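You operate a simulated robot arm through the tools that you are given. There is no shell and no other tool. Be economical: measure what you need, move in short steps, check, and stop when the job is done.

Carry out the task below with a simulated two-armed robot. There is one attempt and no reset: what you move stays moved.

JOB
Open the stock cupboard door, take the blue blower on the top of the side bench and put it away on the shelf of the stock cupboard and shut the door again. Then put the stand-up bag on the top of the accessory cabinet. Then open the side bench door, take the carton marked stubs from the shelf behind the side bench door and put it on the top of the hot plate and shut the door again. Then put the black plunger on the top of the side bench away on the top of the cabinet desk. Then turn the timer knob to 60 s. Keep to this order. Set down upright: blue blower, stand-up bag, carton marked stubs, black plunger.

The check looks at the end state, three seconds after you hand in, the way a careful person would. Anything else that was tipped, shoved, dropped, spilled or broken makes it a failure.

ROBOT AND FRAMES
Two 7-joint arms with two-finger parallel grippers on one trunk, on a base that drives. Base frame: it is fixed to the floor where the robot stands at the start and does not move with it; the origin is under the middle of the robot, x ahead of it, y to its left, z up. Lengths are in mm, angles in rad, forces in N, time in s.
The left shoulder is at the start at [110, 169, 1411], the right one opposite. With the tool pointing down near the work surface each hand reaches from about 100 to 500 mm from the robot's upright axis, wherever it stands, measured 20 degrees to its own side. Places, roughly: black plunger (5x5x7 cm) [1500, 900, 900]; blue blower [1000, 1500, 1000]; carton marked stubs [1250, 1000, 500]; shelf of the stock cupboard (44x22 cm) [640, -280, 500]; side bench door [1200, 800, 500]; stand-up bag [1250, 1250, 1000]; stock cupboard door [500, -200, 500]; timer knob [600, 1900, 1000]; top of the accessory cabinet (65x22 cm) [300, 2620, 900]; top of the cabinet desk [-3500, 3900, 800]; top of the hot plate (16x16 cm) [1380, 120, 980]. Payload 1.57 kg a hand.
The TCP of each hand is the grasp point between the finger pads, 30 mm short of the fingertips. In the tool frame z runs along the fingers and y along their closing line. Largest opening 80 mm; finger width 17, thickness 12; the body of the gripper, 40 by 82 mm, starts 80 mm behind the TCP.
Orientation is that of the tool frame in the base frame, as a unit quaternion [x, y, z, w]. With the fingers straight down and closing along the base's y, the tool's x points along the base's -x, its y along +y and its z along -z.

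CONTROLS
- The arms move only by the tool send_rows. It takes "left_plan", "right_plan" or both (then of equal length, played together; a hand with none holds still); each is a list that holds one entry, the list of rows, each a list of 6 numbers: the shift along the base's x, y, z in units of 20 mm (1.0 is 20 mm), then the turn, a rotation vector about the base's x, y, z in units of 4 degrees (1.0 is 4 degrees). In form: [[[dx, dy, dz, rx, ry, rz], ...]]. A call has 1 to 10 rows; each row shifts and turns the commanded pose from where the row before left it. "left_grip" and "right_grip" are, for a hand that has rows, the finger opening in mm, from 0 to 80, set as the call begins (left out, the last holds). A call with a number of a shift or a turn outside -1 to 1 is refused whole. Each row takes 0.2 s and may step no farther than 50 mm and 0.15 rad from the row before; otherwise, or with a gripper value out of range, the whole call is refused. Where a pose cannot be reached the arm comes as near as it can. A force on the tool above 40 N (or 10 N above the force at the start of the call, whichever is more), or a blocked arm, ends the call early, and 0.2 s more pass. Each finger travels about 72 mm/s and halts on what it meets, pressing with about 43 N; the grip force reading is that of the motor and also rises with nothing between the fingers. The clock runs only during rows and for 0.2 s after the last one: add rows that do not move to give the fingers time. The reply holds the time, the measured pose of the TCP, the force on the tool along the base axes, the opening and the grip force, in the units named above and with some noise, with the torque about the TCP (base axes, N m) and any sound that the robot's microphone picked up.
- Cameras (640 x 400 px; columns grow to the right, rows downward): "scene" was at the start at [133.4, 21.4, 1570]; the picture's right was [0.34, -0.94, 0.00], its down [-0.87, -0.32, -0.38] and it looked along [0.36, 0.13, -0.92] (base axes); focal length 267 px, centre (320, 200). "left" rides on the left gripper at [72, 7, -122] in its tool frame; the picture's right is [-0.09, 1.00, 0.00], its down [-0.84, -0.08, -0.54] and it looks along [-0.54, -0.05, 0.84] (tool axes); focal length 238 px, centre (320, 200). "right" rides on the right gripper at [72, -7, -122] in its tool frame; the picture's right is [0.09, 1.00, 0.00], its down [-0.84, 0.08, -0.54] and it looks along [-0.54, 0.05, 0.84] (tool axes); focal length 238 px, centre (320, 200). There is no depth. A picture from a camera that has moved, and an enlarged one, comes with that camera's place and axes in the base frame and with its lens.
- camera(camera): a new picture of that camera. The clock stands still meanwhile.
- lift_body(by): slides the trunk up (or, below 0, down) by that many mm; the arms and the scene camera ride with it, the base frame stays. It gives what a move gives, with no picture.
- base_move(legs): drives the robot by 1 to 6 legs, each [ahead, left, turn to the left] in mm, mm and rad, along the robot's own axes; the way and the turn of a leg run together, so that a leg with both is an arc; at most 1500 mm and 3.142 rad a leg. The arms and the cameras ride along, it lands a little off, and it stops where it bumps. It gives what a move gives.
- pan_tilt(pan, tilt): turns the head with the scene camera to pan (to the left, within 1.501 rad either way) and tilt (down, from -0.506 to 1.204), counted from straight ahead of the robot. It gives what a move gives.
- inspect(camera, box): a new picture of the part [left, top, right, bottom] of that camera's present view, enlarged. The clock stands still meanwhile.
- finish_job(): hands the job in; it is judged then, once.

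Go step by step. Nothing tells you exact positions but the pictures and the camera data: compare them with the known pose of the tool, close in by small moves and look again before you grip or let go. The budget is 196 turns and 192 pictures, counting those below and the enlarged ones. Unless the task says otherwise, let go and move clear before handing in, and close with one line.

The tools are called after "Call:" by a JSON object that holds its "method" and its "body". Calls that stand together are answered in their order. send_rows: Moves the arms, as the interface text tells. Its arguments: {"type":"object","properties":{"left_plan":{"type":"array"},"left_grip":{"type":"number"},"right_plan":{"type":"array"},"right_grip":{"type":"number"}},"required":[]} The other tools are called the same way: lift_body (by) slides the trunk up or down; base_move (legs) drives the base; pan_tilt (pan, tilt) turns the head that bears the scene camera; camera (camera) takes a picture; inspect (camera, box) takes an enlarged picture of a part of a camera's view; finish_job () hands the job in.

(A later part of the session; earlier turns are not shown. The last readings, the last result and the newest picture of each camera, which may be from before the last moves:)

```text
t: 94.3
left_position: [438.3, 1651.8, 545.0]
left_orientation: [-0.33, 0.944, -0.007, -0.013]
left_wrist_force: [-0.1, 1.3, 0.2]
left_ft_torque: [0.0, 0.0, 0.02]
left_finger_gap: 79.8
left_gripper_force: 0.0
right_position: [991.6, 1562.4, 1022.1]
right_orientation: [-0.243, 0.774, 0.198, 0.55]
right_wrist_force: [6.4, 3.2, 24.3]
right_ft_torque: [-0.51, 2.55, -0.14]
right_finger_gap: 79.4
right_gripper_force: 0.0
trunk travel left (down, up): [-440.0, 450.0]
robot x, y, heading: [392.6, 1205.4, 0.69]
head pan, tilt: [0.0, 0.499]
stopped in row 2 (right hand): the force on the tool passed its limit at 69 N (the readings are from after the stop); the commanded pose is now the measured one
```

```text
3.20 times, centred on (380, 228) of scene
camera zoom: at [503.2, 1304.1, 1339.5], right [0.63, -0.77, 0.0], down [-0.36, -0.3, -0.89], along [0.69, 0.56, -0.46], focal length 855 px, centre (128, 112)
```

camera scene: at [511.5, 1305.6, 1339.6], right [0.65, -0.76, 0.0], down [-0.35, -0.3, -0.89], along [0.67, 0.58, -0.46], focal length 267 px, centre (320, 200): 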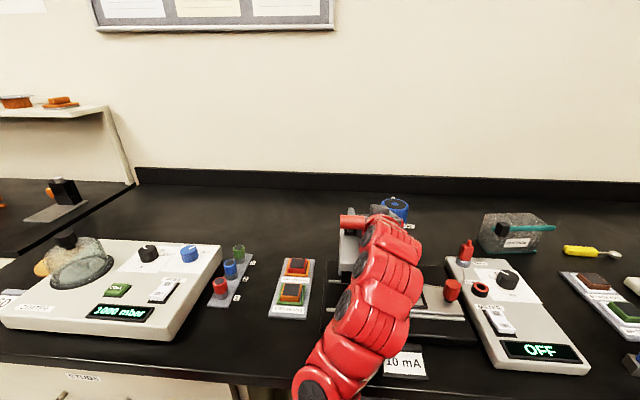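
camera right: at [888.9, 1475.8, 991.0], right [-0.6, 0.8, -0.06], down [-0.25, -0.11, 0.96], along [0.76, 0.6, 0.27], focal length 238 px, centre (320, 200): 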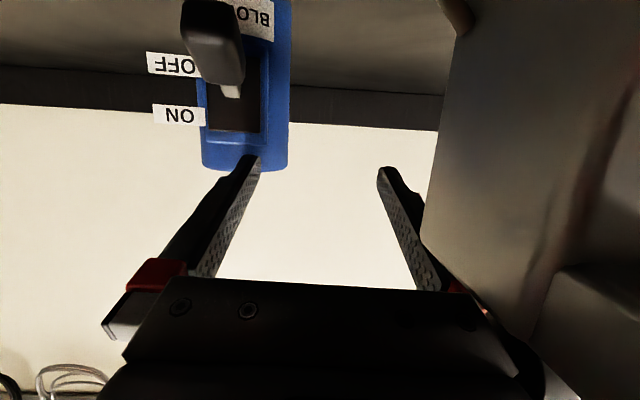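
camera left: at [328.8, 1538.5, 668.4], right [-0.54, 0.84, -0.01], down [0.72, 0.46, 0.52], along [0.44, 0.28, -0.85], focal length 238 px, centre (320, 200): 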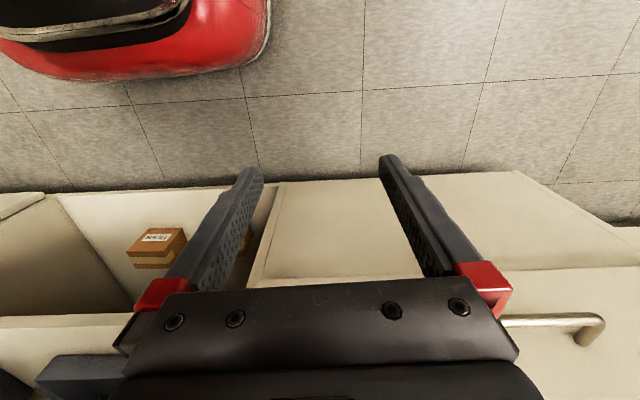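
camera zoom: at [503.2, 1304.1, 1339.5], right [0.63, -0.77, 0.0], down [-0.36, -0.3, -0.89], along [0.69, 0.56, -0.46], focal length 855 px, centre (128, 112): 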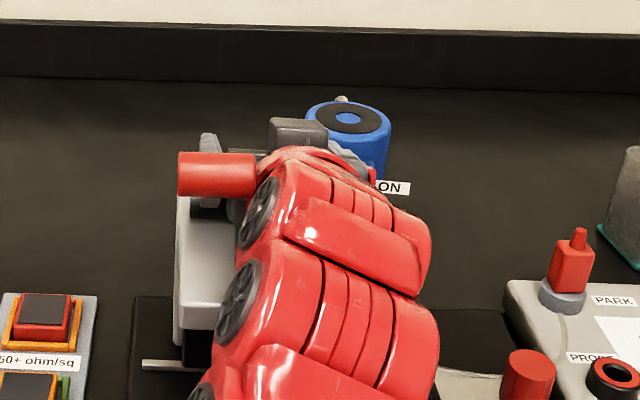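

Try a pure base strafe to the right.

Call:
{"method": "base_move", "body": {"legs": [[4, -30, 0]]}}

Call:
{"method": "inspect", "body": {"camera": "scene", "box": [280, 165, 480, 290]}}

```text
t: 95.1
left_position: [441.6, 1646.1, 544.6]
left_orientation: [-0.331, 0.943, -0.007, -0.017]
left_wrist_force: [-0.5, 0.1, -0.8]
left_ft_torque: [-0.07, -0.02, 0.0]
left_finger_gap: 79.7
left_gripper_force: 0.0
right_position: [991.6, 1567.2, 1019.2]
right_orientation: [-0.25, 0.773, 0.205, 0.546]
right_wrist_force: [14.9, 9.3, 12.4]
right_ft_torque: [-0.42, 1.61, -0.67]
right_finger_gap: 79.0
right_gripper_force: 0.1
trunk travel left (down, up): [-440.0, 450.0]
robot x, y, heading: [392.6, 1197.5, 0.689]
head pan, tilt: [0.0, 0.499]
stopped in leg 1: the robot was blocked; the commanded pose is now the measured one
```

```text
3.20 times, centred on (380, 228) of scene
camera zoom: at [511.6, 1300.4, 1340.1], right [0.64, -0.77, 0.0], down [-0.36, -0.3, -0.88], along [0.68, 0.56, -0.47], focal length 855 px, centre (128, 112)
```

zoom: 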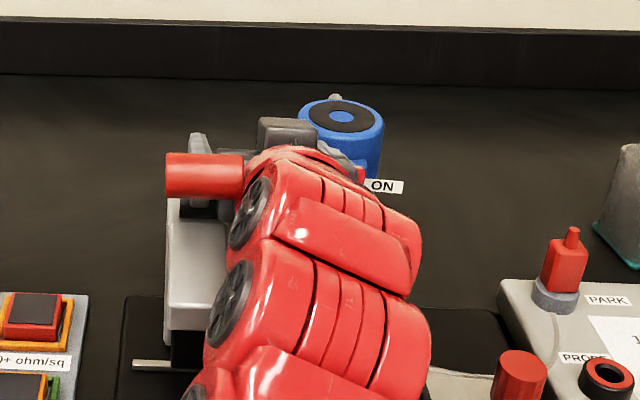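

Blocked. Close the fingers: this narrows the hand and tells whether the lever neck is between them.

Call:
{"method": "send_rows", "body": {"right_plan": [[[0, 0, 0, 0, 0, 0], [0, 0, 0, 0, 0, 0], [0, 0, 0, 0, 0, 0], [0, 0, 0, 0, 0, 0]]], "right_grip": 10}}

Call:
{"method": "camera", "body": {"camera": "right"}}

Call:
{"method": "inspect", "body": {"camera": "scene", "box": [280, 165, 480, 290]}}

```text
t: 96.1
left_position: [441.7, 1648.2, 544.8]
left_orientation: [-0.331, 0.943, -0.008, -0.014]
left_wrist_force: [-0.4, 1.0, -0.4]
left_ft_torque: [-0.04, -0.01, -0.03]
left_finger_gap: 80.0
left_gripper_force: 0.0
right_position: [991.2, 1564.5, 1020.2]
right_orientation: [-0.249, 0.775, 0.201, 0.545]
right_wrist_force: [0.1, 0.5, 4.4]
right_ft_torque: [-0.15, 0.35, -0.2]
right_finger_gap: 10.1
right_gripper_force: 0.1
trunk travel left (down, up): [-440.0, 450.0]
robot x, y, heading: [396.7, 1201.7, 0.686]
head pan, tilt: [0.0, 0.499]
```

```text
132 pictures are left
camera right: at [886.1, 1478.2, 992.0], right [-0.63, 0.78, -0.05], down [-0.22, -0.12, 0.97], along [0.75, 0.62, 0.24], focal length 238 px, centre (320, 200)
```

right: 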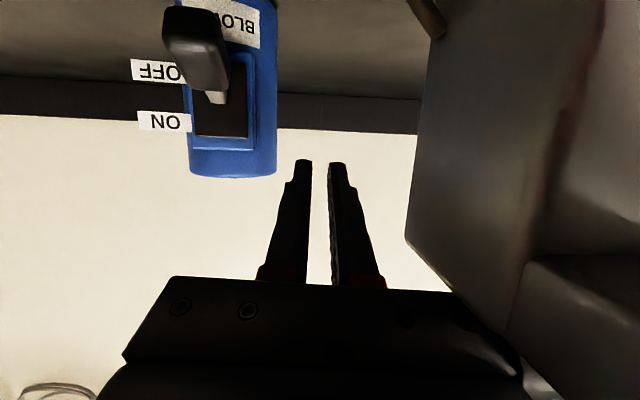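

```text
3.20 times, centred on (380, 228) of scene
camera zoom: at [509.7, 1300.6, 1339.9], right [0.64, -0.77, 0.0], down [-0.36, -0.3, -0.88], along [0.68, 0.56, -0.47], focal length 855 px, centre (128, 112)
```

zoom: 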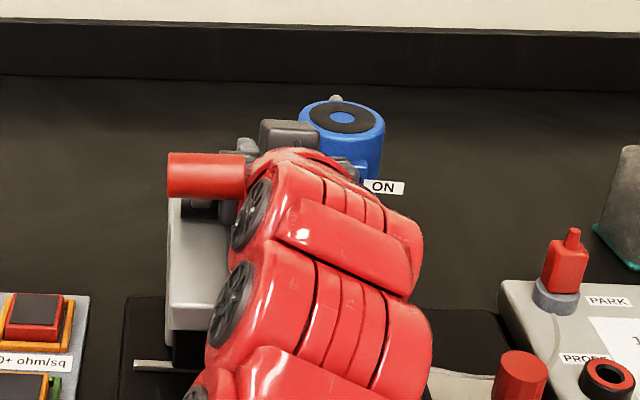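

Freed: force is near zero now. Strafe right.

Call:
{"method": "base_move", "body": {"legs": [[0, -35, 0]]}}

Call:
{"method": "camera", "body": {"camera": "right"}}

```text
t: 96.8
left_position: [441.3, 1644.3, 544.7]
left_orientation: [-0.332, 0.943, -0.007, -0.019]
left_wrist_force: [-0.5, -0.1, 0.2]
left_ft_torque: [0.0, -0.02, 0.03]
left_finger_gap: 80.0
left_gripper_force: 0.0
right_position: [990.8, 1568.7, 1019.6]
right_orientation: [-0.252, 0.773, 0.208, 0.544]
right_wrist_force: [-1.7, 4.2, 7.8]
right_ft_torque: [-0.32, 0.69, -0.4]
right_finger_gap: 10.1
right_gripper_force: 0.1
trunk travel left (down, up): [-440.0, 450.0]
robot x, y, heading: [394.8, 1191.6, 0.686]
head pan, tilt: [0.0, 0.499]
stopped in leg 1: the robot was blocked; the commanded pose is now the measured one
```

```text
130 pictures are left
camera right: at [886.2, 1479.9, 991.7], right [-0.64, 0.77, -0.04], down [-0.21, -0.13, 0.97], along [0.74, 0.63, 0.24], focal length 238 px, centre (320, 200)
```

right: 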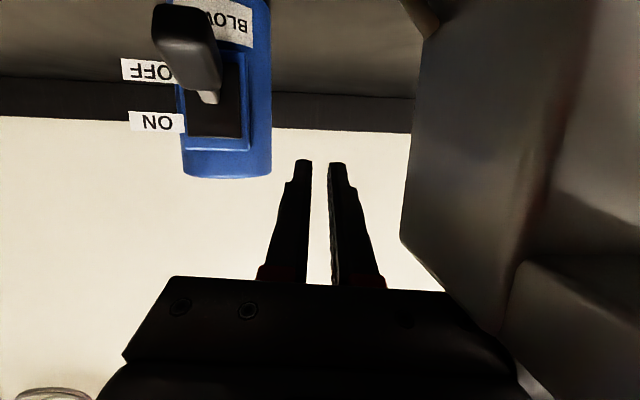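

Something else on the arm is blocked. Look down at the arm.

Call:
{"method": "pan_tilt", "body": {"pan": -0.3, "tilt": 1.0}}

Call:
{"method": "camera", "body": {"camera": "scene"}}

Call:
{"method": "camera", "body": {"camera": "left"}}

```text
t: 97.7
left_position: [442.3, 1644.5, 544.1]
left_orientation: [-0.332, 0.943, -0.008, -0.017]
left_wrist_force: [-0.5, 0.5, 0.2]
left_ft_torque: [-0.01, 0.01, 0.0]
left_finger_gap: 80.3
left_gripper_force: 0.1
right_position: [991.0, 1567.5, 1019.4]
right_orientation: [-0.252, 0.773, 0.206, 0.545]
right_wrist_force: [-3.0, 7.7, 14.8]
right_ft_torque: [-0.43, 1.21, -0.73]
right_finger_gap: 10.1
right_gripper_force: 0.1
trunk travel left (down, up): [-440.0, 450.0]
robot x, y, heading: [389.0, 1195.4, 0.691]
head pan, tilt: [-0.3, 1.0]
```

```text
129 pictures are left
camera scene: at [507.9, 1268.4, 1298.2], right [0.38, -0.92, 0.0], down [-0.77, -0.32, -0.55], along [0.51, 0.21, -0.84], focal length 267 px, centre (320, 200)
```

scene: 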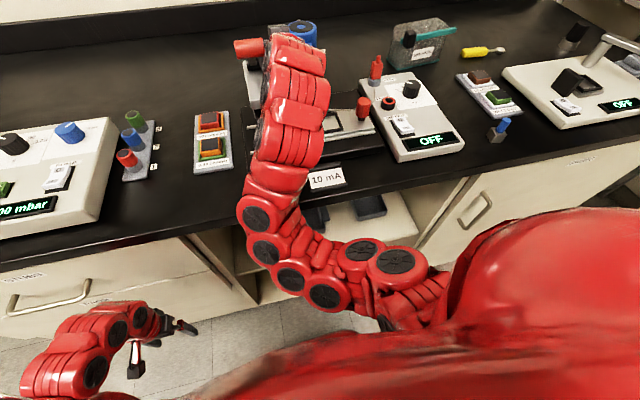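

```text
128 pictures are left
camera left: at [385.9, 1607.9, 666.9], right [-0.55, 0.83, -0.01], down [0.72, 0.48, 0.51], along [0.43, 0.28, -0.86], focal length 238 px, centre (320, 200)
```

left: 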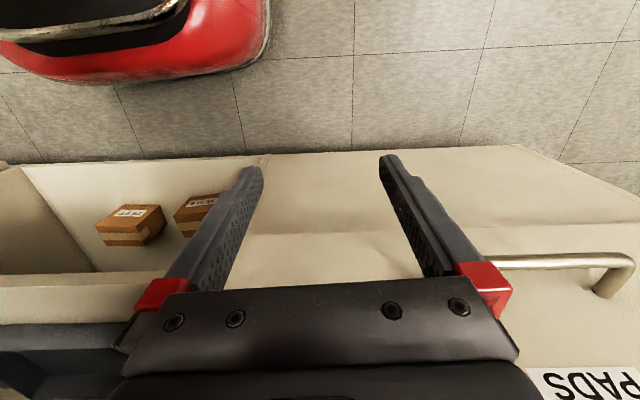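

The hand is bearing down on the column head. Raise the trunk a little.

Call:
{"method": "lift_body", "body": {"by": 20}}

Call:
{"method": "inspect", "body": {"camera": "scene", "box": [160, 0, 400, 150]}}

```text
t: 98.4
left_position: [445.6, 1644.4, 564.7]
left_orientation: [-0.331, 0.943, -0.006, -0.019]
left_wrist_force: [0.0, -0.7, -0.3]
left_ft_torque: [0.01, 0.02, 0.0]
left_finger_gap: 80.0
left_gripper_force: 0.1
right_position: [998.9, 1565.3, 1034.6]
right_orientation: [-0.25, 0.776, 0.204, 0.542]
right_wrist_force: [0.1, 0.0, -0.3]
right_ft_torque: [0.0, 0.0, 0.02]
right_finger_gap: 9.8
right_gripper_force: 0.0
trunk travel left (down, up): [-460.0, 430.0]
robot x, y, heading: [393.3, 1197.1, 0.69]
head pan, tilt: [-0.3, 1.0]
```

```text
2.67 times, centred on (280, 75) of scene
camera zoom: at [514.4, 1268.4, 1317.5], right [0.38, -0.93, 0.0], down [-0.78, -0.32, -0.55], along [0.5, 0.21, -0.84], focal length 712 px, centre (427, 533)
```

zoom: 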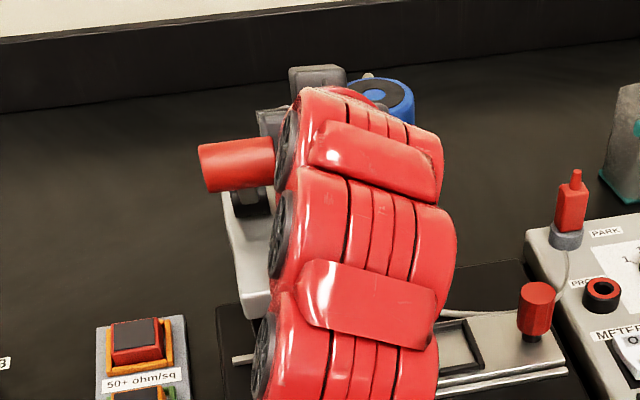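

Free: zero force. Now strafe right.

Call:
{"method": "base_move", "body": {"legs": [[0, -40, 0]]}}

Call:
{"method": "inspect", "body": {"camera": "scene", "box": [160, 0, 400, 150]}}

```text
t: 99.5
left_position: [471.1, 1610.6, 563.7]
left_orientation: [-0.331, 0.943, -0.006, -0.021]
left_wrist_force: [-0.1, 0.7, 0.3]
left_ft_torque: [0.03, 0.03, 0.02]
left_finger_gap: 80.0
left_gripper_force: 0.0
right_position: [1022.9, 1536.5, 1038.5]
right_orientation: [-0.252, 0.774, 0.208, 0.542]
right_wrist_force: [0.1, 0.6, -0.2]
right_ft_torque: [0.05, 0.02, -0.04]
right_finger_gap: 10.2
right_gripper_force: 0.1
trunk travel left (down, up): [-460.0, 430.0]
robot x, y, heading: [417.1, 1160.4, 0.688]
head pan, tilt: [-0.3, 1.0]
stopped in leg 1: the robot was blocked; the commanded pose is now the measured one
```

```text
2.67 times, centred on (280, 75) of scene
camera zoom: at [540.7, 1235.1, 1317.4], right [0.38, -0.92, 0.0], down [-0.78, -0.32, -0.54], along [0.5, 0.21, -0.84], focal length 712 px, centre (427, 533)
```

zoom: 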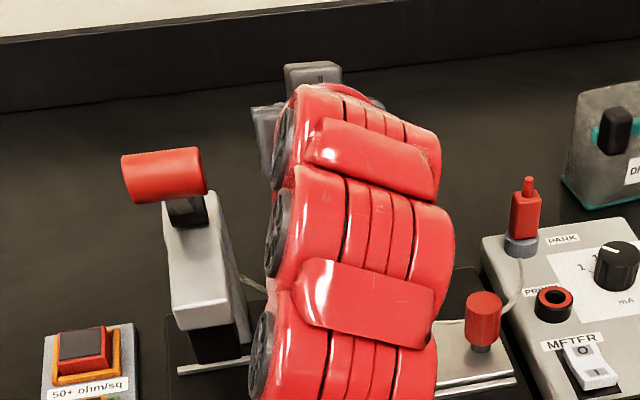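

Clear of the press, which is intact. Raise and back straight out.

Call:
{"method": "lift_body", "body": {"by": 60}}

Call:
{"method": "base_move", "body": {"legs": [[-250, 0, 0]]}}

Call:
{"method": "pan_tilt", "body": {"pan": 0, "tilt": 0.7}}

Call:
{"method": "camera", "body": {"camera": "scene"}}

Call:
{"method": "inspect", "body": {"camera": "scene", "box": [220, 100, 460, 250]}}

```text
t: 100.5
left_position: [473.5, 1613.7, 620.9]
left_orientation: [-0.332, 0.943, -0.008, -0.022]
left_wrist_force: [0.6, 0.1, -0.7]
left_ft_torque: [0.02, 0.03, 0.01]
left_finger_gap: 79.9
left_gripper_force: 0.1
right_position: [1026.0, 1539.5, 1092.7]
right_orientation: [-0.251, 0.776, 0.205, 0.54]
right_wrist_force: [0.2, -0.2, 0.3]
right_ft_torque: [-0.01, -0.01, 0.03]
right_finger_gap: 9.9
right_gripper_force: 0.2
trunk travel left (down, up): [-520.0, 370.0]
robot x, y, heading: [420.7, 1163.5, 0.695]
head pan, tilt: [-0.3, 1.0]
```

```text
t: 102.3
left_position: [278.2, 1452.0, 622.1]
left_orientation: [-0.332, 0.943, -0.008, -0.022]
left_wrist_force: [-0.6, 0.1, -0.7]
left_ft_torque: [0.0, -0.02, 0.04]
left_finger_gap: 80.3
left_gripper_force: 0.0
right_position: [829.3, 1379.8, 1093.7]
right_orientation: [-0.252, 0.776, 0.206, 0.541]
right_wrist_force: [-0.7, 0.2, -0.7]
right_ft_torque: [-0.02, 0.03, -0.02]
right_finger_gap: 9.9
right_gripper_force: 0.1
trunk travel left (down, up): [-520.0, 370.0]
robot x, y, heading: [223.1, 999.8, 0.694]
head pan, tilt: [-0.3, 1.0]
```

```text
t: 103.1
left_position: [277.1, 1453.2, 621.3]
left_orientation: [-0.333, 0.943, -0.008, -0.023]
left_wrist_force: [-0.2, -0.1, 0.4]
left_ft_torque: [-0.01, -0.01, 0.0]
left_finger_gap: 80.0
left_gripper_force: 0.1
right_position: [831.2, 1379.4, 1093.0]
right_orientation: [-0.252, 0.776, 0.206, 0.54]
right_wrist_force: [0.6, -0.4, -0.3]
right_ft_torque: [0.0, -0.03, 0.02]
right_finger_gap: 10.3
right_gripper_force: 0.0
trunk travel left (down, up): [-520.0, 370.0]
robot x, y, heading: [224.0, 1002.6, 0.691]
head pan, tilt: [0.0, 0.7]
```

```text
125 pictures are left
camera scene: at [352.0, 1108.5, 1399.7], right [0.64, -0.77, 0.0], down [-0.5, -0.41, -0.76], along [0.59, 0.49, -0.64], focal length 267 px, centre (320, 200)
```

scene: 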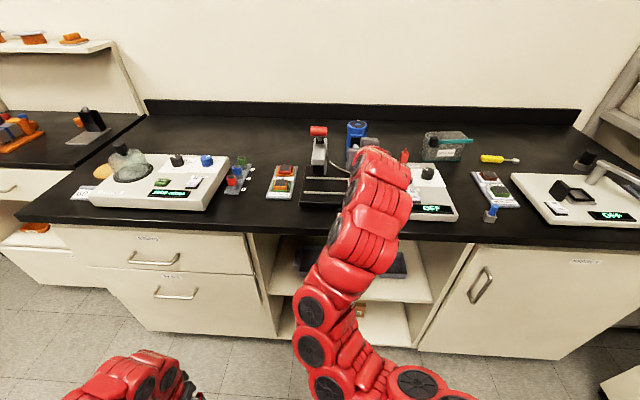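

```text
2.67 times, centred on (340, 175) of scene
camera zoom: at [352.0, 1108.5, 1399.7], right [0.64, -0.77, 0.0], down [-0.5, -0.41, -0.76], along [0.59, 0.49, -0.64], focal length 712 px, centre (267, 267)
```

zoom: 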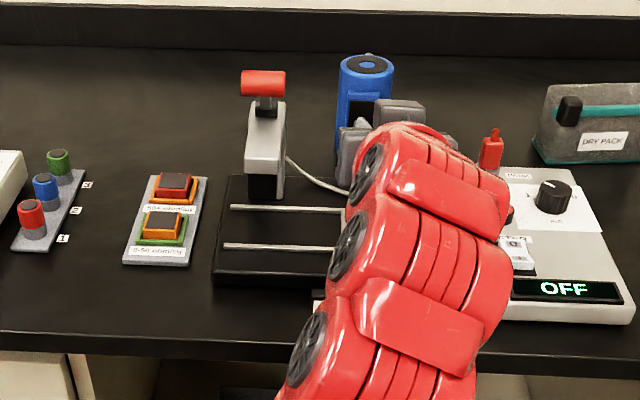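

Everything is intact. The elbow had leaned on the bench edge; I'll back off, raise the trunk, and use a steeper tool pitch.

Call:
{"method": "base_move", "body": {"legs": [[-200, 0, 0]]}}

Call:
{"method": "lift_body", "body": {"by": 190}}

Call:
{"method": "send_rows", "body": {"right_plan": [[[0, 0, -0.8, 0.97, 0.71, 0], [0, 0, -0.8, 0.97, 0.71, 0], [0, 0, -0.8, 0.97, 0.71, 0], [0, 0, -0.8, 0.97, 0.71, 0], [0, 0, -0.8, 0.97, 0.71, 0], [0, 0, -0.8, 0, 0, 0], [0, 0, -0.8, 0, 0, 0], [0, 0, -0.8, 0, 0, 0], [0, 0, -0.8, 0, 0, 0], [0, 0, -0.8, 0, 0, 0]]], "right_grip": 80}}

Call:
{"method": "camera", "body": {"camera": "scene"}}

```text
t: 104.7
left_position: [119.4, 1323.9, 621.5]
left_orientation: [-0.335, 0.942, -0.008, -0.023]
left_wrist_force: [-0.4, -0.1, -0.1]
left_ft_torque: [-0.02, -0.03, 0.0]
left_finger_gap: 79.7
left_gripper_force: 0.1
right_position: [673.5, 1253.3, 1093.2]
right_orientation: [-0.254, 0.775, 0.208, 0.54]
right_wrist_force: [0.2, 0.2, -0.5]
right_ft_torque: [0.03, 0.03, -0.04]
right_finger_gap: 9.9
right_gripper_force: 0.0
trunk travel left (down, up): [-520.0, 370.0]
robot x, y, heading: [68.3, 873.1, 0.696]
head pan, tilt: [0.0, 0.7]
```

```text
t: 106.8
left_position: [121.5, 1323.4, 811.0]
left_orientation: [-0.335, 0.942, -0.008, -0.023]
left_wrist_force: [0.1, 0.3, -0.1]
left_ft_torque: [0.02, -0.01, 0.01]
left_finger_gap: 80.2
left_gripper_force: 0.1
right_position: [674.6, 1253.6, 1283.1]
right_orientation: [-0.255, 0.775, 0.208, 0.54]
right_wrist_force: [0.3, -0.5, -0.3]
right_ft_torque: [-0.01, 0.05, 0.02]
right_finger_gap: 9.9
right_gripper_force: 0.0
trunk travel left (down, up): [-710.0, 180.0]
robot x, y, heading: [68.8, 874.1, 0.698]
head pan, tilt: [0.0, 0.7]
```

```text
t: 109.0
left_position: [120.3, 1324.2, 811.2]
left_orientation: [-0.335, 0.942, -0.009, -0.023]
left_wrist_force: [-0.4, -0.8, 0.1]
left_ft_torque: [0.0, 0.0, -0.01]
left_finger_gap: 79.9
left_gripper_force: 0.1
right_position: [673.7, 1253.2, 1123.8]
right_orientation: [-0.132, 0.791, 0.363, 0.475]
right_wrist_force: [-0.1, 0.4, 0.0]
right_ft_torque: [0.02, 0.02, 0.0]
right_finger_gap: 79.9
right_gripper_force: 0.0
trunk travel left (down, up): [-710.0, 180.0]
robot x, y, heading: [70.2, 873.2, 0.696]
head pan, tilt: [0.0, 0.7]
```

```text
123 pictures are left
camera scene: at [196.5, 979.8, 1589.8], right [0.64, -0.77, 0.0], down [-0.49, -0.41, -0.76], along [0.59, 0.49, -0.64], focal length 267 px, centre (320, 200)
```

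scene: 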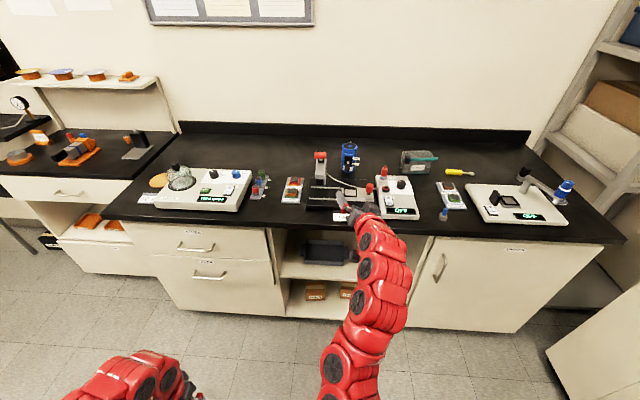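

I rolled instead of pitching. Undo the roll, then pitch about the correct axis.

Call:
{"method": "send_rows", "body": {"right_plan": [[[0, 0, 0, -0.97, -0.71, 0], [0, 0, 0, -0.97, -0.71, 0], [0, 0, 0, -0.97, -0.71, 0], [0, 0, 0, -0.97, -0.71, 0], [0, 0, 0, -0.97, -0.71, 0], [0, 0, 0, -0.71, 0.97, 0], [0, 0, 0, -0.71, 0.97, 0], [0, 0, 0, -0.71, 0.97, 0], [0, 0, 0, -0.71, 0.97, 0], [0, 0, 0, -0.71, 0.97, 0]]]}}

Call:
{"method": "camera", "body": {"camera": "scene"}}

```text
t: 111.2
left_position: [120.8, 1324.1, 810.3]
left_orientation: [-0.334, 0.942, -0.008, -0.023]
left_wrist_force: [0.9, -0.6, -0.4]
left_ft_torque: [0.01, -0.03, 0.0]
left_finger_gap: 80.1
left_gripper_force: 0.1
right_position: [673.7, 1253.8, 1122.3]
right_orientation: [-0.281, 0.875, 0.15, 0.365]
right_wrist_force: [-0.2, -0.2, -0.7]
right_ft_torque: [-0.02, 0.01, 0.01]
right_finger_gap: 80.0
right_gripper_force: 0.1
trunk travel left (down, up): [-710.0, 180.0]
robot x, y, heading: [69.7, 871.8, 0.695]
head pan, tilt: [0.0, 0.7]
```

```text
122 pictures are left
camera scene: at [196.5, 980.2, 1589.8], right [0.64, -0.77, 0.0], down [-0.49, -0.41, -0.76], along [0.59, 0.49, -0.64], focal length 267 px, centre (320, 200)
```

scene: 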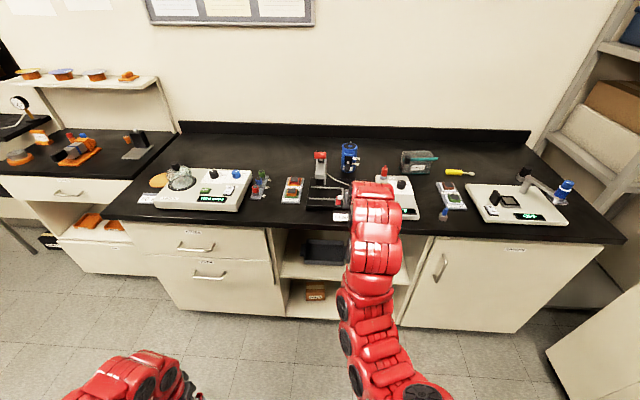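

Tool now points 44° down. Raise the left hand clear of the bench and drive in above everything.

Call:
{"method": "send_rows", "body": {"left_plan": [[[0, 0, 1, 0, 0, 0], [0, 0, 1, 0, 0, 0], [0, 0, 1, 0, 0, 0], [0, 0, 1, 0, 0, 0], [0, 0, 1, 0, 0, 0], [0, 0, 1, 0, 0, 0], [0, 0, 1, 0, 0, 0], [0, 0, 1, 0, 0, 0], [0, 0, 1, 0, 0, 0], [0, 0, 1, 0, 0, 0]]]}}

Call:
{"method": "base_move", "body": {"legs": [[420, -35, 0]]}}

Call:
{"method": "camera", "body": {"camera": "right"}}

Call:
{"method": "camera", "body": {"camera": "scene"}}

```text
t: 113.4
left_position: [128.6, 1344.3, 894.9]
left_orientation: [-0.335, 0.942, -0.01, -0.022]
left_wrist_force: [0.3, 0.0, 1.1]
left_ft_torque: [0.02, -0.01, 0.0]
left_finger_gap: 80.1
left_gripper_force: 0.0
left hand out of reach, approached as far as the arm can: row 2, 3, 4, 5, 6, 7, 8, 9, 10
right_position: [673.9, 1254.7, 1123.6]
right_orientation: [-0.28, 0.874, 0.151, 0.367]
right_wrist_force: [0.2, 0.2, -0.5]
right_ft_torque: [-0.01, -0.01, 0.0]
right_finger_gap: 79.9
right_gripper_force: 0.1
trunk travel left (down, up): [-710.0, 180.0]
robot x, y, heading: [67.8, 873.1, 0.699]
head pan, tilt: [0.0, 0.7]
```

```text
t: 116.0
left_position: [476.4, 1587.9, 894.8]
left_orientation: [-0.332, 0.943, -0.01, -0.023]
left_wrist_force: [-0.1, -0.4, 0.8]
left_ft_torque: [-0.01, -0.02, 0.02]
left_finger_gap: 79.9
left_gripper_force: 0.1
right_position: [1021.1, 1493.8, 1122.3]
right_orientation: [-0.278, 0.875, 0.15, 0.367]
right_wrist_force: [0.2, 0.8, 0.4]
right_ft_torque: [-0.02, -0.01, -0.02]
right_finger_gap: 80.2
right_gripper_force: 0.0
trunk travel left (down, up): [-710.0, 180.0]
robot x, y, heading: [415.6, 1114.0, 0.689]
head pan, tilt: [0.0, 0.7]
```

```text
121 pictures are left
camera right: at [917.0, 1405.7, 1154.8], right [-0.65, 0.76, -0.01], down [0.13, 0.13, 0.98], along [0.75, 0.63, -0.18], focal length 238 px, centre (320, 200)
```

right: 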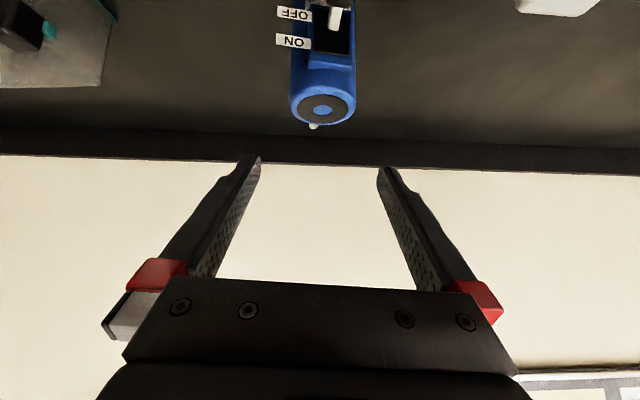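

```text
120 pictures are left
camera scene: at [542.9, 1222.3, 1589.8], right [0.64, -0.77, 0.0], down [-0.5, -0.41, -0.76], along [0.59, 0.49, -0.64], focal length 267 px, centre (320, 200)
```

scene: 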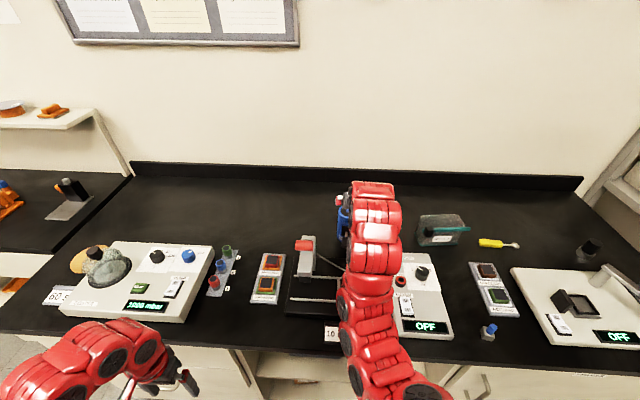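

Perfectly aligned. Drive 90 mm in, then descend with the arm.

Call:
{"method": "base_move", "body": {"legs": [[88, 0, 0]]}}

Call:
{"method": "send_rows", "body": {"right_plan": [[[0, 0, -0.8, 0, 0, 0], [0, 0, -0.8, 0, 0, 0], [0, 0, -0.8, 0, 0, 0]]]}}

Call:
{"method": "camera", "body": {"camera": "right"}}

Call:
{"method": "camera", "body": {"camera": "scene"}}

```text
t: 117.2
left_position: [539.7, 1639.5, 893.9]
left_orientation: [-0.33, 0.943, -0.013, -0.03]
left_wrist_force: [-0.6, -0.2, -0.6]
left_ft_torque: [0.03, -0.01, 0.0]
left_finger_gap: 80.1
left_gripper_force: 0.0
right_position: [1085.6, 1548.1, 1120.7]
right_orientation: [-0.279, 0.876, 0.149, 0.364]
right_wrist_force: [0.5, 0.1, 0.6]
right_ft_torque: [-0.02, 0.02, 0.01]
right_finger_gap: 80.0
right_gripper_force: 0.0
trunk travel left (down, up): [-710.0, 180.0]
robot x, y, heading: [480.8, 1168.7, 0.691]
head pan, tilt: [0.0, 0.7]
stopped in leg 1: the force on the tool passed its limit at 55 N (the readings are from after the stop); the commanded pose is now the measured one
```

```text
t: 118.0
left_position: [537.8, 1638.1, 895.4]
left_orientation: [-0.33, 0.944, -0.012, -0.028]
left_wrist_force: [0.4, 0.4, 0.8]
left_ft_torque: [0.0, -0.01, -0.01]
left_finger_gap: 79.8
left_gripper_force: 0.0
right_position: [1085.6, 1546.8, 1072.7]
right_orientation: [-0.278, 0.875, 0.15, 0.367]
right_wrist_force: [0.9, 0.5, 0.2]
right_ft_torque: [-0.03, -0.03, 0.01]
right_finger_gap: 79.7
right_gripper_force: 0.0
trunk travel left (down, up): [-710.0, 180.0]
robot x, y, heading: [478.7, 1167.8, 0.692]
head pan, tilt: [0.0, 0.7]
```

```text
119 pictures are left
camera right: at [980.4, 1458.8, 1105.6], right [-0.65, 0.76, -0.01], down [0.13, 0.12, 0.98], along [0.75, 0.63, -0.18], focal length 238 px, centre (320, 200)
```

right: 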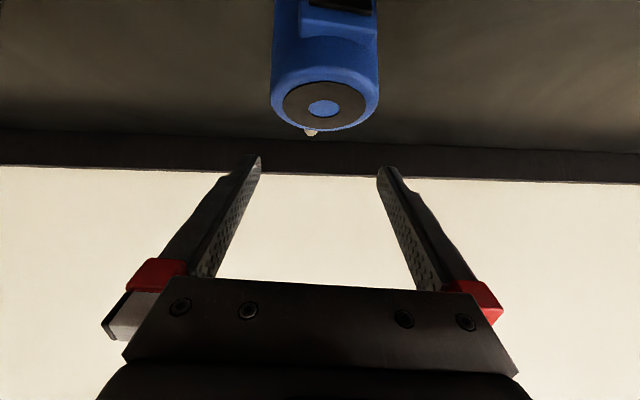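

```text
118 pictures are left
camera scene: at [606.5, 1274.9, 1589.8], right [0.64, -0.77, 0.0], down [-0.5, -0.41, -0.76], along [0.59, 0.49, -0.64], focal length 267 px, centre (320, 200)
```

scene: 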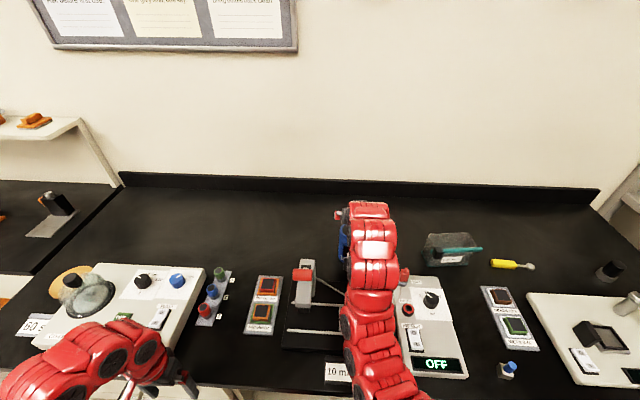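

Blower centred; descend 75 mm.

Call:
{"method": "send_rows", "body": {"right_plan": [[[0.06, 0.08, -0.95, 0, 0, 0], [0.06, 0.08, -0.95, 0, 0, 0], [0.06, 0.08, -0.95, 0, 0, 0], [0.06, 0.08, -0.95, 0, 0, 0], [0, 0, 0, 0, 0, 0]]]}}

Call:
{"method": "camera", "body": {"camera": "right"}}

Call:
{"method": "camera", "body": {"camera": "scene"}}

```text
t: 119.2
left_position: [538.2, 1638.1, 896.1]
left_orientation: [-0.33, 0.944, -0.01, -0.027]
left_wrist_force: [-0.5, 0.1, 0.2]
left_ft_torque: [0.02, 0.02, 0.02]
left_finger_gap: 80.4
left_gripper_force: 0.0
right_position: [1090.7, 1553.5, 997.1]
right_orientation: [-0.278, 0.875, 0.149, 0.367]
right_wrist_force: [0.2, -0.1, -0.2]
right_ft_torque: [-0.01, 0.03, 0.0]
right_finger_gap: 80.2
right_gripper_force: 0.1
trunk travel left (down, up): [-710.0, 180.0]
robot x, y, heading: [480.9, 1168.8, 0.69]
head pan, tilt: [0.0, 0.7]
```

```text
117 pictures are left
camera right: at [986.1, 1465.2, 1029.2], right [-0.65, 0.76, -0.01], down [0.13, 0.12, 0.98], along [0.75, 0.63, -0.18], focal length 238 px, centre (320, 200)
```

right: 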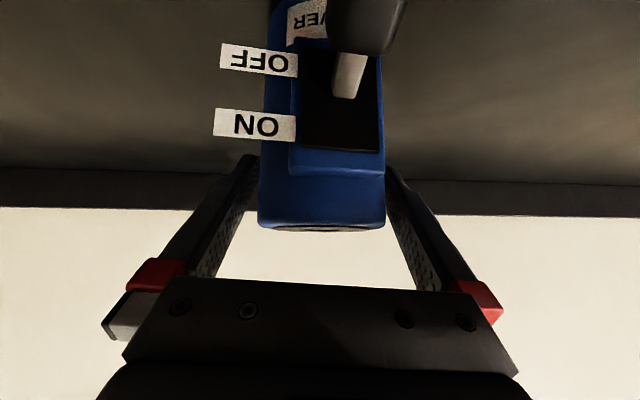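

```text
116 pictures are left
camera scene: at [606.5, 1275.1, 1589.8], right [0.64, -0.77, 0.0], down [-0.5, -0.41, -0.76], along [0.59, 0.49, -0.64], focal length 267 px, centre (320, 200)
```

scene: 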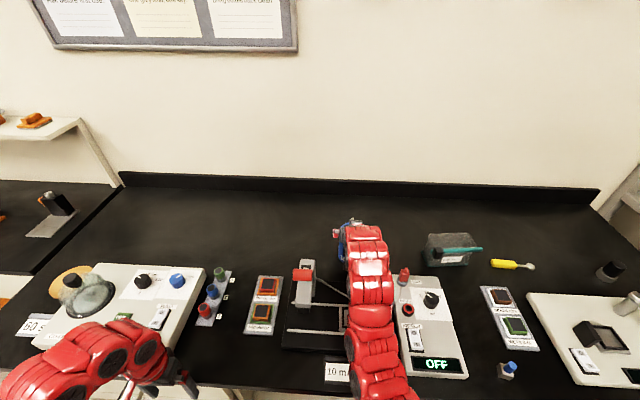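

Fingers straddle the blower. Close and lift slightly.

Call:
{"method": "send_rows", "body": {"right_plan": [[[0, 0, 0, 0, 0, 0], [0, 0, 0, 0, 0, 0], [0, 0, 0, 0, 0, 0], [0, 0, 0, 0, 0, 0]]], "right_grip": 0}}

Call:
{"method": "send_rows", "body": {"right_plan": [[[0, 0, 0.8, 0, 0, 0], [0, 0, 0.8, 0, 0, 0], [0, 0, 0.8, 0, 0, 0], [0, 0, 0.8, 0, 0, 0], [0, 0, 0.8, 0, 0, 0], [0, 0, 0.8, 0, 0, 0]]]}}

Call:
{"method": "camera", "body": {"camera": "right"}}

Call:
{"method": "camera", "body": {"camera": "scene"}}

```text
t: 120.2
left_position: [537.9, 1639.1, 895.7]
left_orientation: [-0.33, 0.943, -0.011, -0.027]
left_wrist_force: [-0.9, 0.0, 0.1]
left_ft_torque: [-0.01, 0.0, -0.04]
left_finger_gap: 79.8
left_gripper_force: 0.0
right_position: [1091.2, 1554.1, 997.2]
right_orientation: [-0.278, 0.875, 0.15, 0.367]
right_wrist_force: [0.6, 1.6, 2.4]
right_ft_torque: [0.0, -0.13, 0.06]
right_finger_gap: 67.6
right_gripper_force: 42.8
trunk travel left (down, up): [-710.0, 180.0]
robot x, y, heading: [476.8, 1169.8, 0.691]
head pan, tilt: [0.0, 0.7]
```

```text
t: 121.6
left_position: [537.6, 1638.8, 895.1]
left_orientation: [-0.329, 0.944, -0.012, -0.028]
left_wrist_force: [-0.6, 0.4, -0.8]
left_ft_torque: [-0.04, 0.03, 0.01]
left_finger_gap: 80.0
left_gripper_force: 0.2
right_position: [1090.3, 1552.3, 1094.1]
right_orientation: [-0.279, 0.875, 0.15, 0.366]
right_wrist_force: [0.4, 0.4, -3.7]
right_ft_torque: [0.06, -0.03, -0.02]
right_finger_gap: 67.2
right_gripper_force: 42.9
trunk travel left (down, up): [-710.0, 180.0]
robot x, y, heading: [479.3, 1168.3, 0.691]
head pan, tilt: [0.0, 0.7]
```

```text
115 pictures are left
camera right: at [986.1, 1464.0, 1126.5], right [-0.65, 0.76, -0.01], down [0.13, 0.13, 0.98], along [0.75, 0.63, -0.18], focal length 238 px, centre (320, 200)
```

right: 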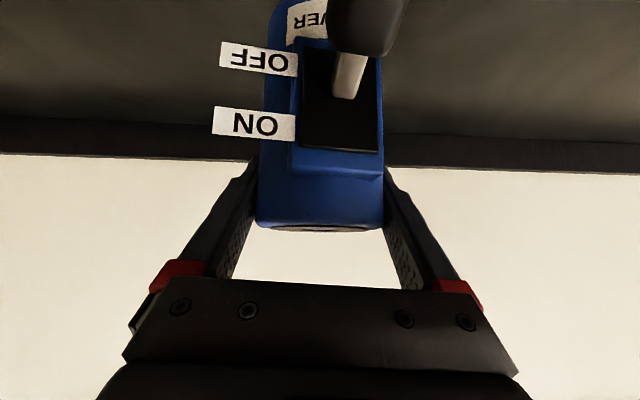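

```text
114 pictures are left
camera scene: at [606.9, 1275.3, 1589.8], right [0.64, -0.77, 0.0], down [-0.5, -0.41, -0.76], along [0.59, 0.49, -0.64], focal length 267 px, centre (320, 200)
```

scene: 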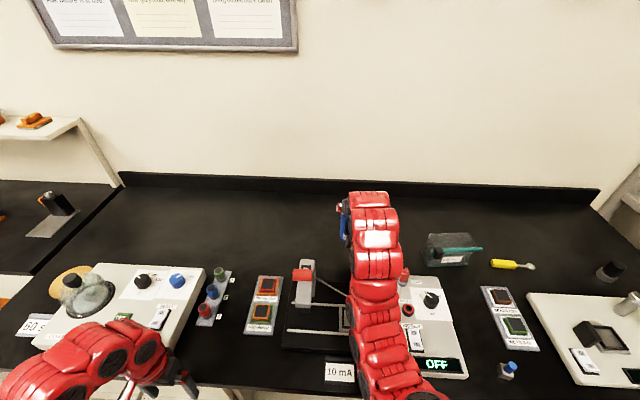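

Blower lifted upright. I'll raise a little more and back out, then head for the cupboard, aiming for the free right end of the shelf.

Call:
{"method": "lift_body", "body": {"by": 50}}

Call:
{"method": "base_move", "body": {"legs": [[-450, 0, 0]]}}

```text
t: 122.5
left_position: [538.5, 1638.7, 944.6]
left_orientation: [-0.33, 0.944, -0.013, -0.028]
left_wrist_force: [-0.6, -0.1, 0.2]
left_ft_torque: [-0.01, -0.03, 0.0]
left_finger_gap: 80.2
left_gripper_force: 0.1
right_position: [1091.2, 1552.8, 1144.1]
right_orientation: [-0.279, 0.875, 0.15, 0.366]
right_wrist_force: [-0.2, 0.0, -3.1]
right_ft_torque: [0.03, -0.08, 0.02]
right_finger_gap: 67.2
right_gripper_force: 42.8
trunk travel left (down, up): [-760.0, 130.0]
robot x, y, heading: [483.9, 1171.1, 0.693]
head pan, tilt: [0.0, 0.7]
```

```text
t: 125.2
left_position: [194.4, 1352.6, 945.0]
left_orientation: [-0.327, 0.945, -0.012, -0.028]
left_wrist_force: [-0.1, 0.1, 0.4]
left_ft_torque: [0.01, -0.03, 0.04]
left_finger_gap: 80.2
left_gripper_force: 0.0
right_position: [747.3, 1264.9, 1143.3]
right_orientation: [-0.276, 0.876, 0.148, 0.366]
right_wrist_force: [-0.7, 0.0, -2.6]
right_ft_torque: [0.05, -0.02, 0.0]
right_finger_gap: 66.9
right_gripper_force: 42.8
trunk travel left (down, up): [-760.0, 130.0]
robot x, y, heading: [134.0, 881.8, 0.687]
head pan, tilt: [0.0, 0.7]
```

Call:
{"method": "base_move", "body": {"legs": [[-132, -238, 0], [0, 0, -1.873]]}}

Call:
{"method": "lift_body", "body": {"by": -520}}

Call:
{"method": "camera", "body": {"camera": "scene"}}

Call:
{"method": "camera", "body": {"camera": "right"}}

```text
t: 131.5
left_position: [618.9, 438.9, 945.7]
left_orientation: [0.55, 0.835, 0.015, -0.027]
left_wrist_force: [-0.5, 0.0, -0.3]
left_ft_torque: [0.0, -0.02, 0.02]
left_finger_gap: 79.8
left_gripper_force: 0.1
right_position: [390.5, -71.8, 1144.3]
right_orientation: [0.527, 0.753, -0.2, 0.341]
right_wrist_force: [0.1, 0.5, -3.0]
right_ft_torque: [-0.04, -0.03, 0.02]
right_finger_gap: 66.6
right_gripper_force: 42.7
trunk travel left (down, up): [-760.0, 130.0]
robot x, y, heading: [180.2, 616.3, -1.148]
head pan, tilt: [0.0, 0.7]
```

```text
refused: -520 is not a number from -400 to 400
```

```text
113 pictures are left
camera scene: at [248.1, 469.1, 1639.7], right [-0.91, -0.41, 0.0], down [-0.27, 0.59, -0.76], along [0.32, -0.7, -0.64], focal length 267 px, centre (320, 200)
```

scene: 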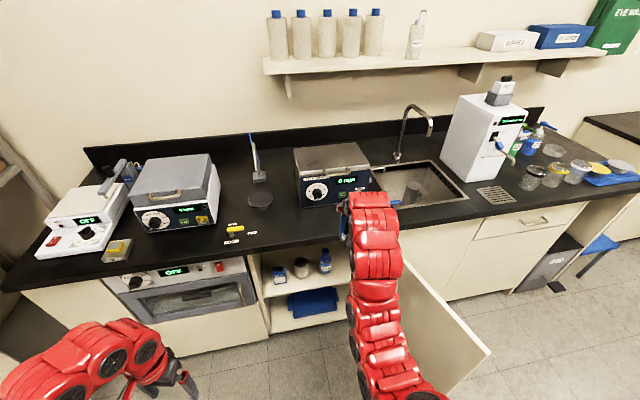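

```text
112 pictures are left
camera right: at [333.1, 54.5, 1175.9], right [0.91, 0.42, -0.01], down [0.09, -0.16, 0.98], along [0.41, -0.89, -0.18], focal length 238 px, centre (320, 200)
```

right: 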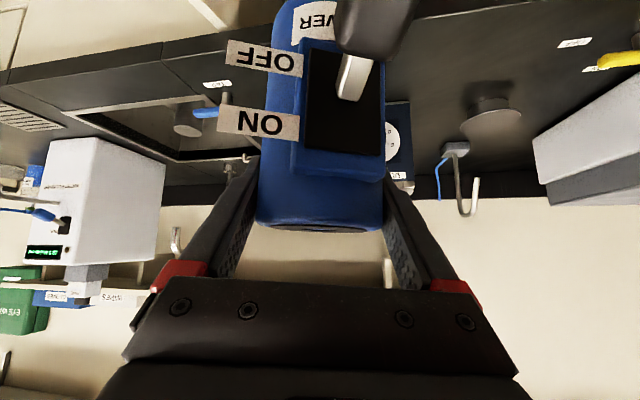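

Lower the trunk in two steps (still outside the bench front).

Call:
{"method": "lift_body", "body": {"by": -400}}

Call:
{"method": "lift_body", "body": {"by": -120}}

Call:
{"method": "camera", "body": {"camera": "scene"}}

Call:
{"method": "camera", "body": {"camera": "right"}}

```text
t: 135.3
left_position: [618.7, 439.4, 544.0]
left_orientation: [0.55, 0.834, 0.015, -0.027]
left_wrist_force: [-0.1, -0.2, -0.7]
left_ft_torque: [0.03, 0.02, 0.03]
left_finger_gap: 80.1
left_gripper_force: 0.1
right_position: [390.5, -71.8, 742.7]
right_orientation: [0.527, 0.752, -0.2, 0.34]
right_wrist_force: [0.0, 0.1, -2.2]
right_ft_torque: [-0.06, -0.01, -0.01]
right_finger_gap: 66.6
right_gripper_force: 43.6
trunk travel left (down, up): [-360.0, 530.0]
robot x, y, heading: [182.6, 617.5, -1.144]
head pan, tilt: [0.0, 0.7]
```

```text
t: 136.8
left_position: [619.1, 438.7, 425.2]
left_orientation: [0.55, 0.835, 0.016, -0.026]
left_wrist_force: [0.2, 0.0, -0.4]
left_ft_torque: [-0.01, 0.0, 0.03]
left_finger_gap: 79.8
left_gripper_force: 0.2
right_position: [390.4, -71.0, 624.0]
right_orientation: [0.527, 0.752, -0.201, 0.341]
right_wrist_force: [-0.5, -0.4, -2.9]
right_ft_torque: [-0.02, -0.01, -0.03]
right_finger_gap: 66.4
right_gripper_force: 43.1
trunk travel left (down, up): [-240.0, 650.0]
robot x, y, heading: [182.6, 619.5, -1.147]
head pan, tilt: [0.0, 0.7]
```

```text
111 pictures are left
camera scene: at [248.0, 469.5, 1119.8], right [-0.91, -0.41, 0.0], down [-0.27, 0.59, -0.76], along [0.32, -0.7, -0.64], focal length 267 px, centre (320, 200)
```

scene: 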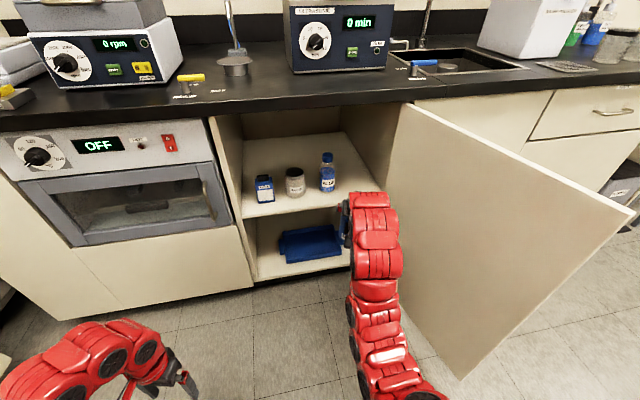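

```text
110 pictures are left
camera right: at [332.9, 54.8, 656.0], right [0.91, 0.42, -0.01], down [0.09, -0.16, 0.98], along [0.41, -0.89, -0.18], focal length 238 px, centre (320, 200)
```

right: 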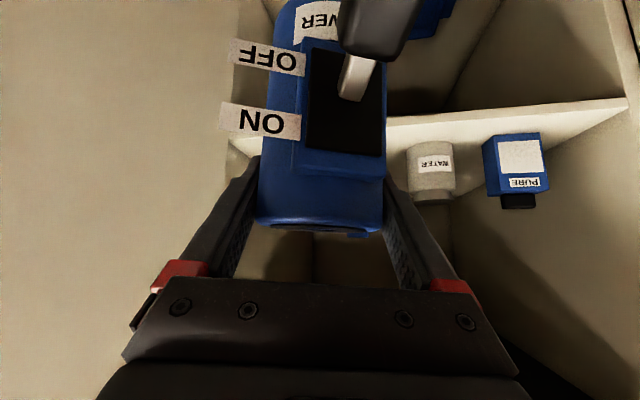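

Shelf top ≈ z 500; the free spot is right of the bottle, around (494,-350). Raise slightly and approach in two steps.

Call:
{"method": "lift_body", "body": {"by": 15}}

Call:
{"method": "base_move", "body": {"legs": [[190, -20, 0]]}}

Call:
{"method": "camera", "body": {"camera": "right"}}

Call:
{"method": "camera", "body": {"camera": "scene"}}

```text
t: 137.5
left_position: [618.5, 439.8, 440.2]
left_orientation: [0.55, 0.835, 0.015, -0.026]
left_wrist_force: [0.6, -1.0, 0.1]
left_ft_torque: [0.01, -0.02, -0.04]
left_finger_gap: 80.0
left_gripper_force: 0.1
right_position: [390.7, -70.9, 638.8]
right_orientation: [0.527, 0.752, -0.201, 0.341]
right_wrist_force: [-0.2, 1.1, -3.2]
right_ft_torque: [-0.04, -0.02, 0.01]
right_finger_gap: 66.3
right_gripper_force: 43.5
trunk travel left (down, up): [-255.0, 635.0]
robot x, y, heading: [182.6, 615.6, -1.149]
head pan, tilt: [0.0, 0.7]
```

```text
t: 139.0
left_position: [679.3, 259.5, 438.6]
left_orientation: [0.549, 0.835, 0.015, -0.027]
left_wrist_force: [-0.4, -0.2, 0.2]
left_ft_torque: [-0.01, 0.0, 0.01]
left_finger_gap: 79.8
left_gripper_force: 0.1
right_position: [452.3, -251.4, 638.0]
right_orientation: [0.525, 0.753, -0.199, 0.341]
right_wrist_force: [0.6, -1.2, -3.1]
right_ft_torque: [-0.04, -0.03, 0.0]
right_finger_gap: 66.5
right_gripper_force: 42.9
trunk travel left (down, up): [-255.0, 635.0]
robot x, y, heading: [239.2, 436.9, -1.14]
head pan, tilt: [0.0, 0.7]
```

```text
109 pictures are left
camera right: at [395.4, -125.3, 670.6], right [0.9, 0.43, -0.01], down [0.09, -0.16, 0.98], along [0.42, -0.89, -0.18], focal length 238 px, centre (320, 200)
```

right: 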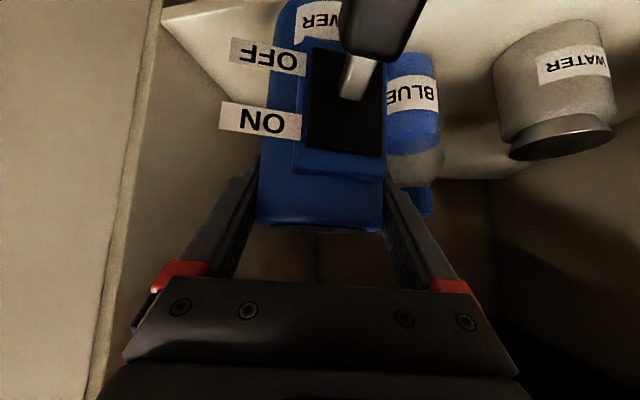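

```text
108 pictures are left
camera scene: at [308.8, 288.7, 1134.6], right [-0.91, -0.42, 0.0], down [-0.27, 0.59, -0.76], along [0.32, -0.7, -0.64], focal length 267 px, centre (320, 200)
```

scene: 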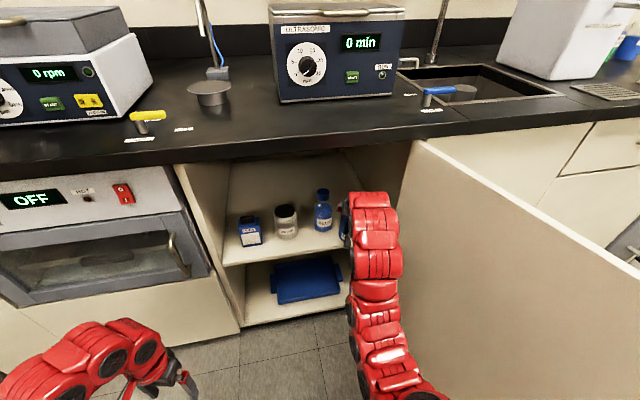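

Continue 107 mm to the release spot.

Call:
{"method": "base_move", "body": {"legs": [[107, -6, 0]]}}

Call:
{"method": "camera", "body": {"camera": "right"}}

Call:
{"method": "camera", "body": {"camera": "scene"}}

```text
t: 140.2
left_position: [718.4, 159.2, 439.3]
left_orientation: [0.549, 0.835, 0.015, -0.027]
left_wrist_force: [-0.2, 0.5, 0.2]
left_ft_torque: [0.0, -0.01, 0.02]
left_finger_gap: 79.7
left_gripper_force: 0.1
right_position: [492.7, -352.7, 637.6]
right_orientation: [0.525, 0.754, -0.199, 0.341]
right_wrist_force: [-0.1, 0.2, -2.1]
right_ft_torque: [-0.05, -0.03, -0.03]
right_finger_gap: 66.3
right_gripper_force: 42.8
trunk travel left (down, up): [-255.0, 635.0]
robot x, y, heading: [278.7, 336.8, -1.144]
head pan, tilt: [0.0, 0.7]
```

```text
107 pictures are left
camera right: at [435.0, -226.3, 670.4], right [0.9, 0.43, -0.01], down [0.09, -0.16, 0.98], along [0.42, -0.89, -0.18], focal length 238 px, centre (320, 200)
```

right: 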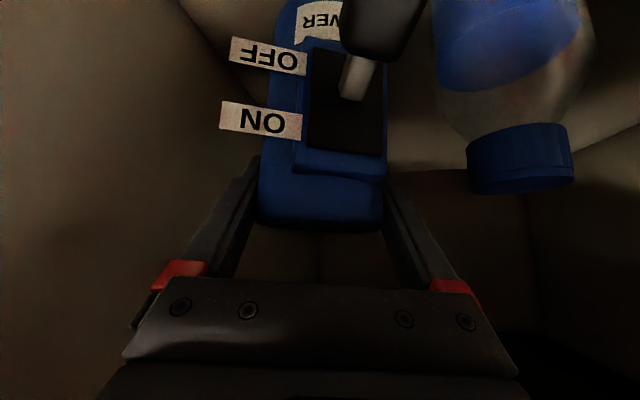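

```text
106 pictures are left
camera scene: at [348.4, 187.7, 1134.6], right [-0.91, -0.42, 0.0], down [-0.27, 0.59, -0.76], along [0.32, -0.7, -0.64], focal length 267 px, centre (320, 200)
```

scene: 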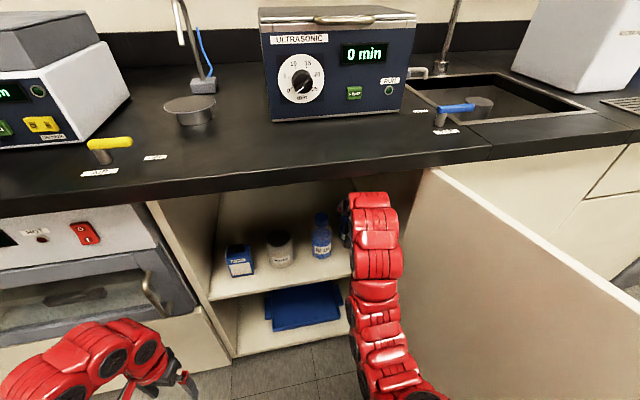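

Good clearance. Lower gently until contact.

Call:
{"method": "lift_body", "body": {"by": -30}}

Call:
{"method": "send_rows", "body": {"right_plan": [[[0, 0, -0.15, 0, 0, 0], [0, 0, -0.15, 0, 0, 0], [0, 0, -0.15, 0, 0, 0]]]}}

```text
t: 141.0
left_position: [719.3, 159.7, 410.1]
left_orientation: [0.548, 0.836, 0.016, -0.027]
left_wrist_force: [-0.2, -0.1, 0.1]
left_ft_torque: [-0.02, 0.0, -0.01]
left_finger_gap: 79.9
left_gripper_force: 0.0
right_position: [492.8, -350.9, 608.9]
right_orientation: [0.526, 0.753, -0.2, 0.341]
right_wrist_force: [0.8, 0.3, -3.2]
right_ft_torque: [-0.13, 0.01, -0.01]
right_finger_gap: 66.4
right_gripper_force: 43.6
trunk travel left (down, up): [-225.0, 665.0]
robot x, y, heading: [281.4, 337.9, -1.14]
head pan, tilt: [0.0, 0.7]
```

```text
t: 141.8
left_position: [719.7, 159.2, 409.5]
left_orientation: [0.548, 0.836, 0.015, -0.027]
left_wrist_force: [0.1, 0.5, -0.9]
left_ft_torque: [0.01, -0.02, -0.04]
left_finger_gap: 79.9
left_gripper_force: 0.0
right_position: [493.6, -352.4, 599.3]
right_orientation: [0.525, 0.754, -0.2, 0.342]
right_wrist_force: [-0.7, -0.6, -2.5]
right_ft_torque: [-0.05, 0.01, 0.0]
right_finger_gap: 66.6
right_gripper_force: 43.2
trunk travel left (down, up): [-225.0, 665.0]
robot x, y, heading: [280.7, 336.7, -1.144]
head pan, tilt: [0.0, 0.7]
```

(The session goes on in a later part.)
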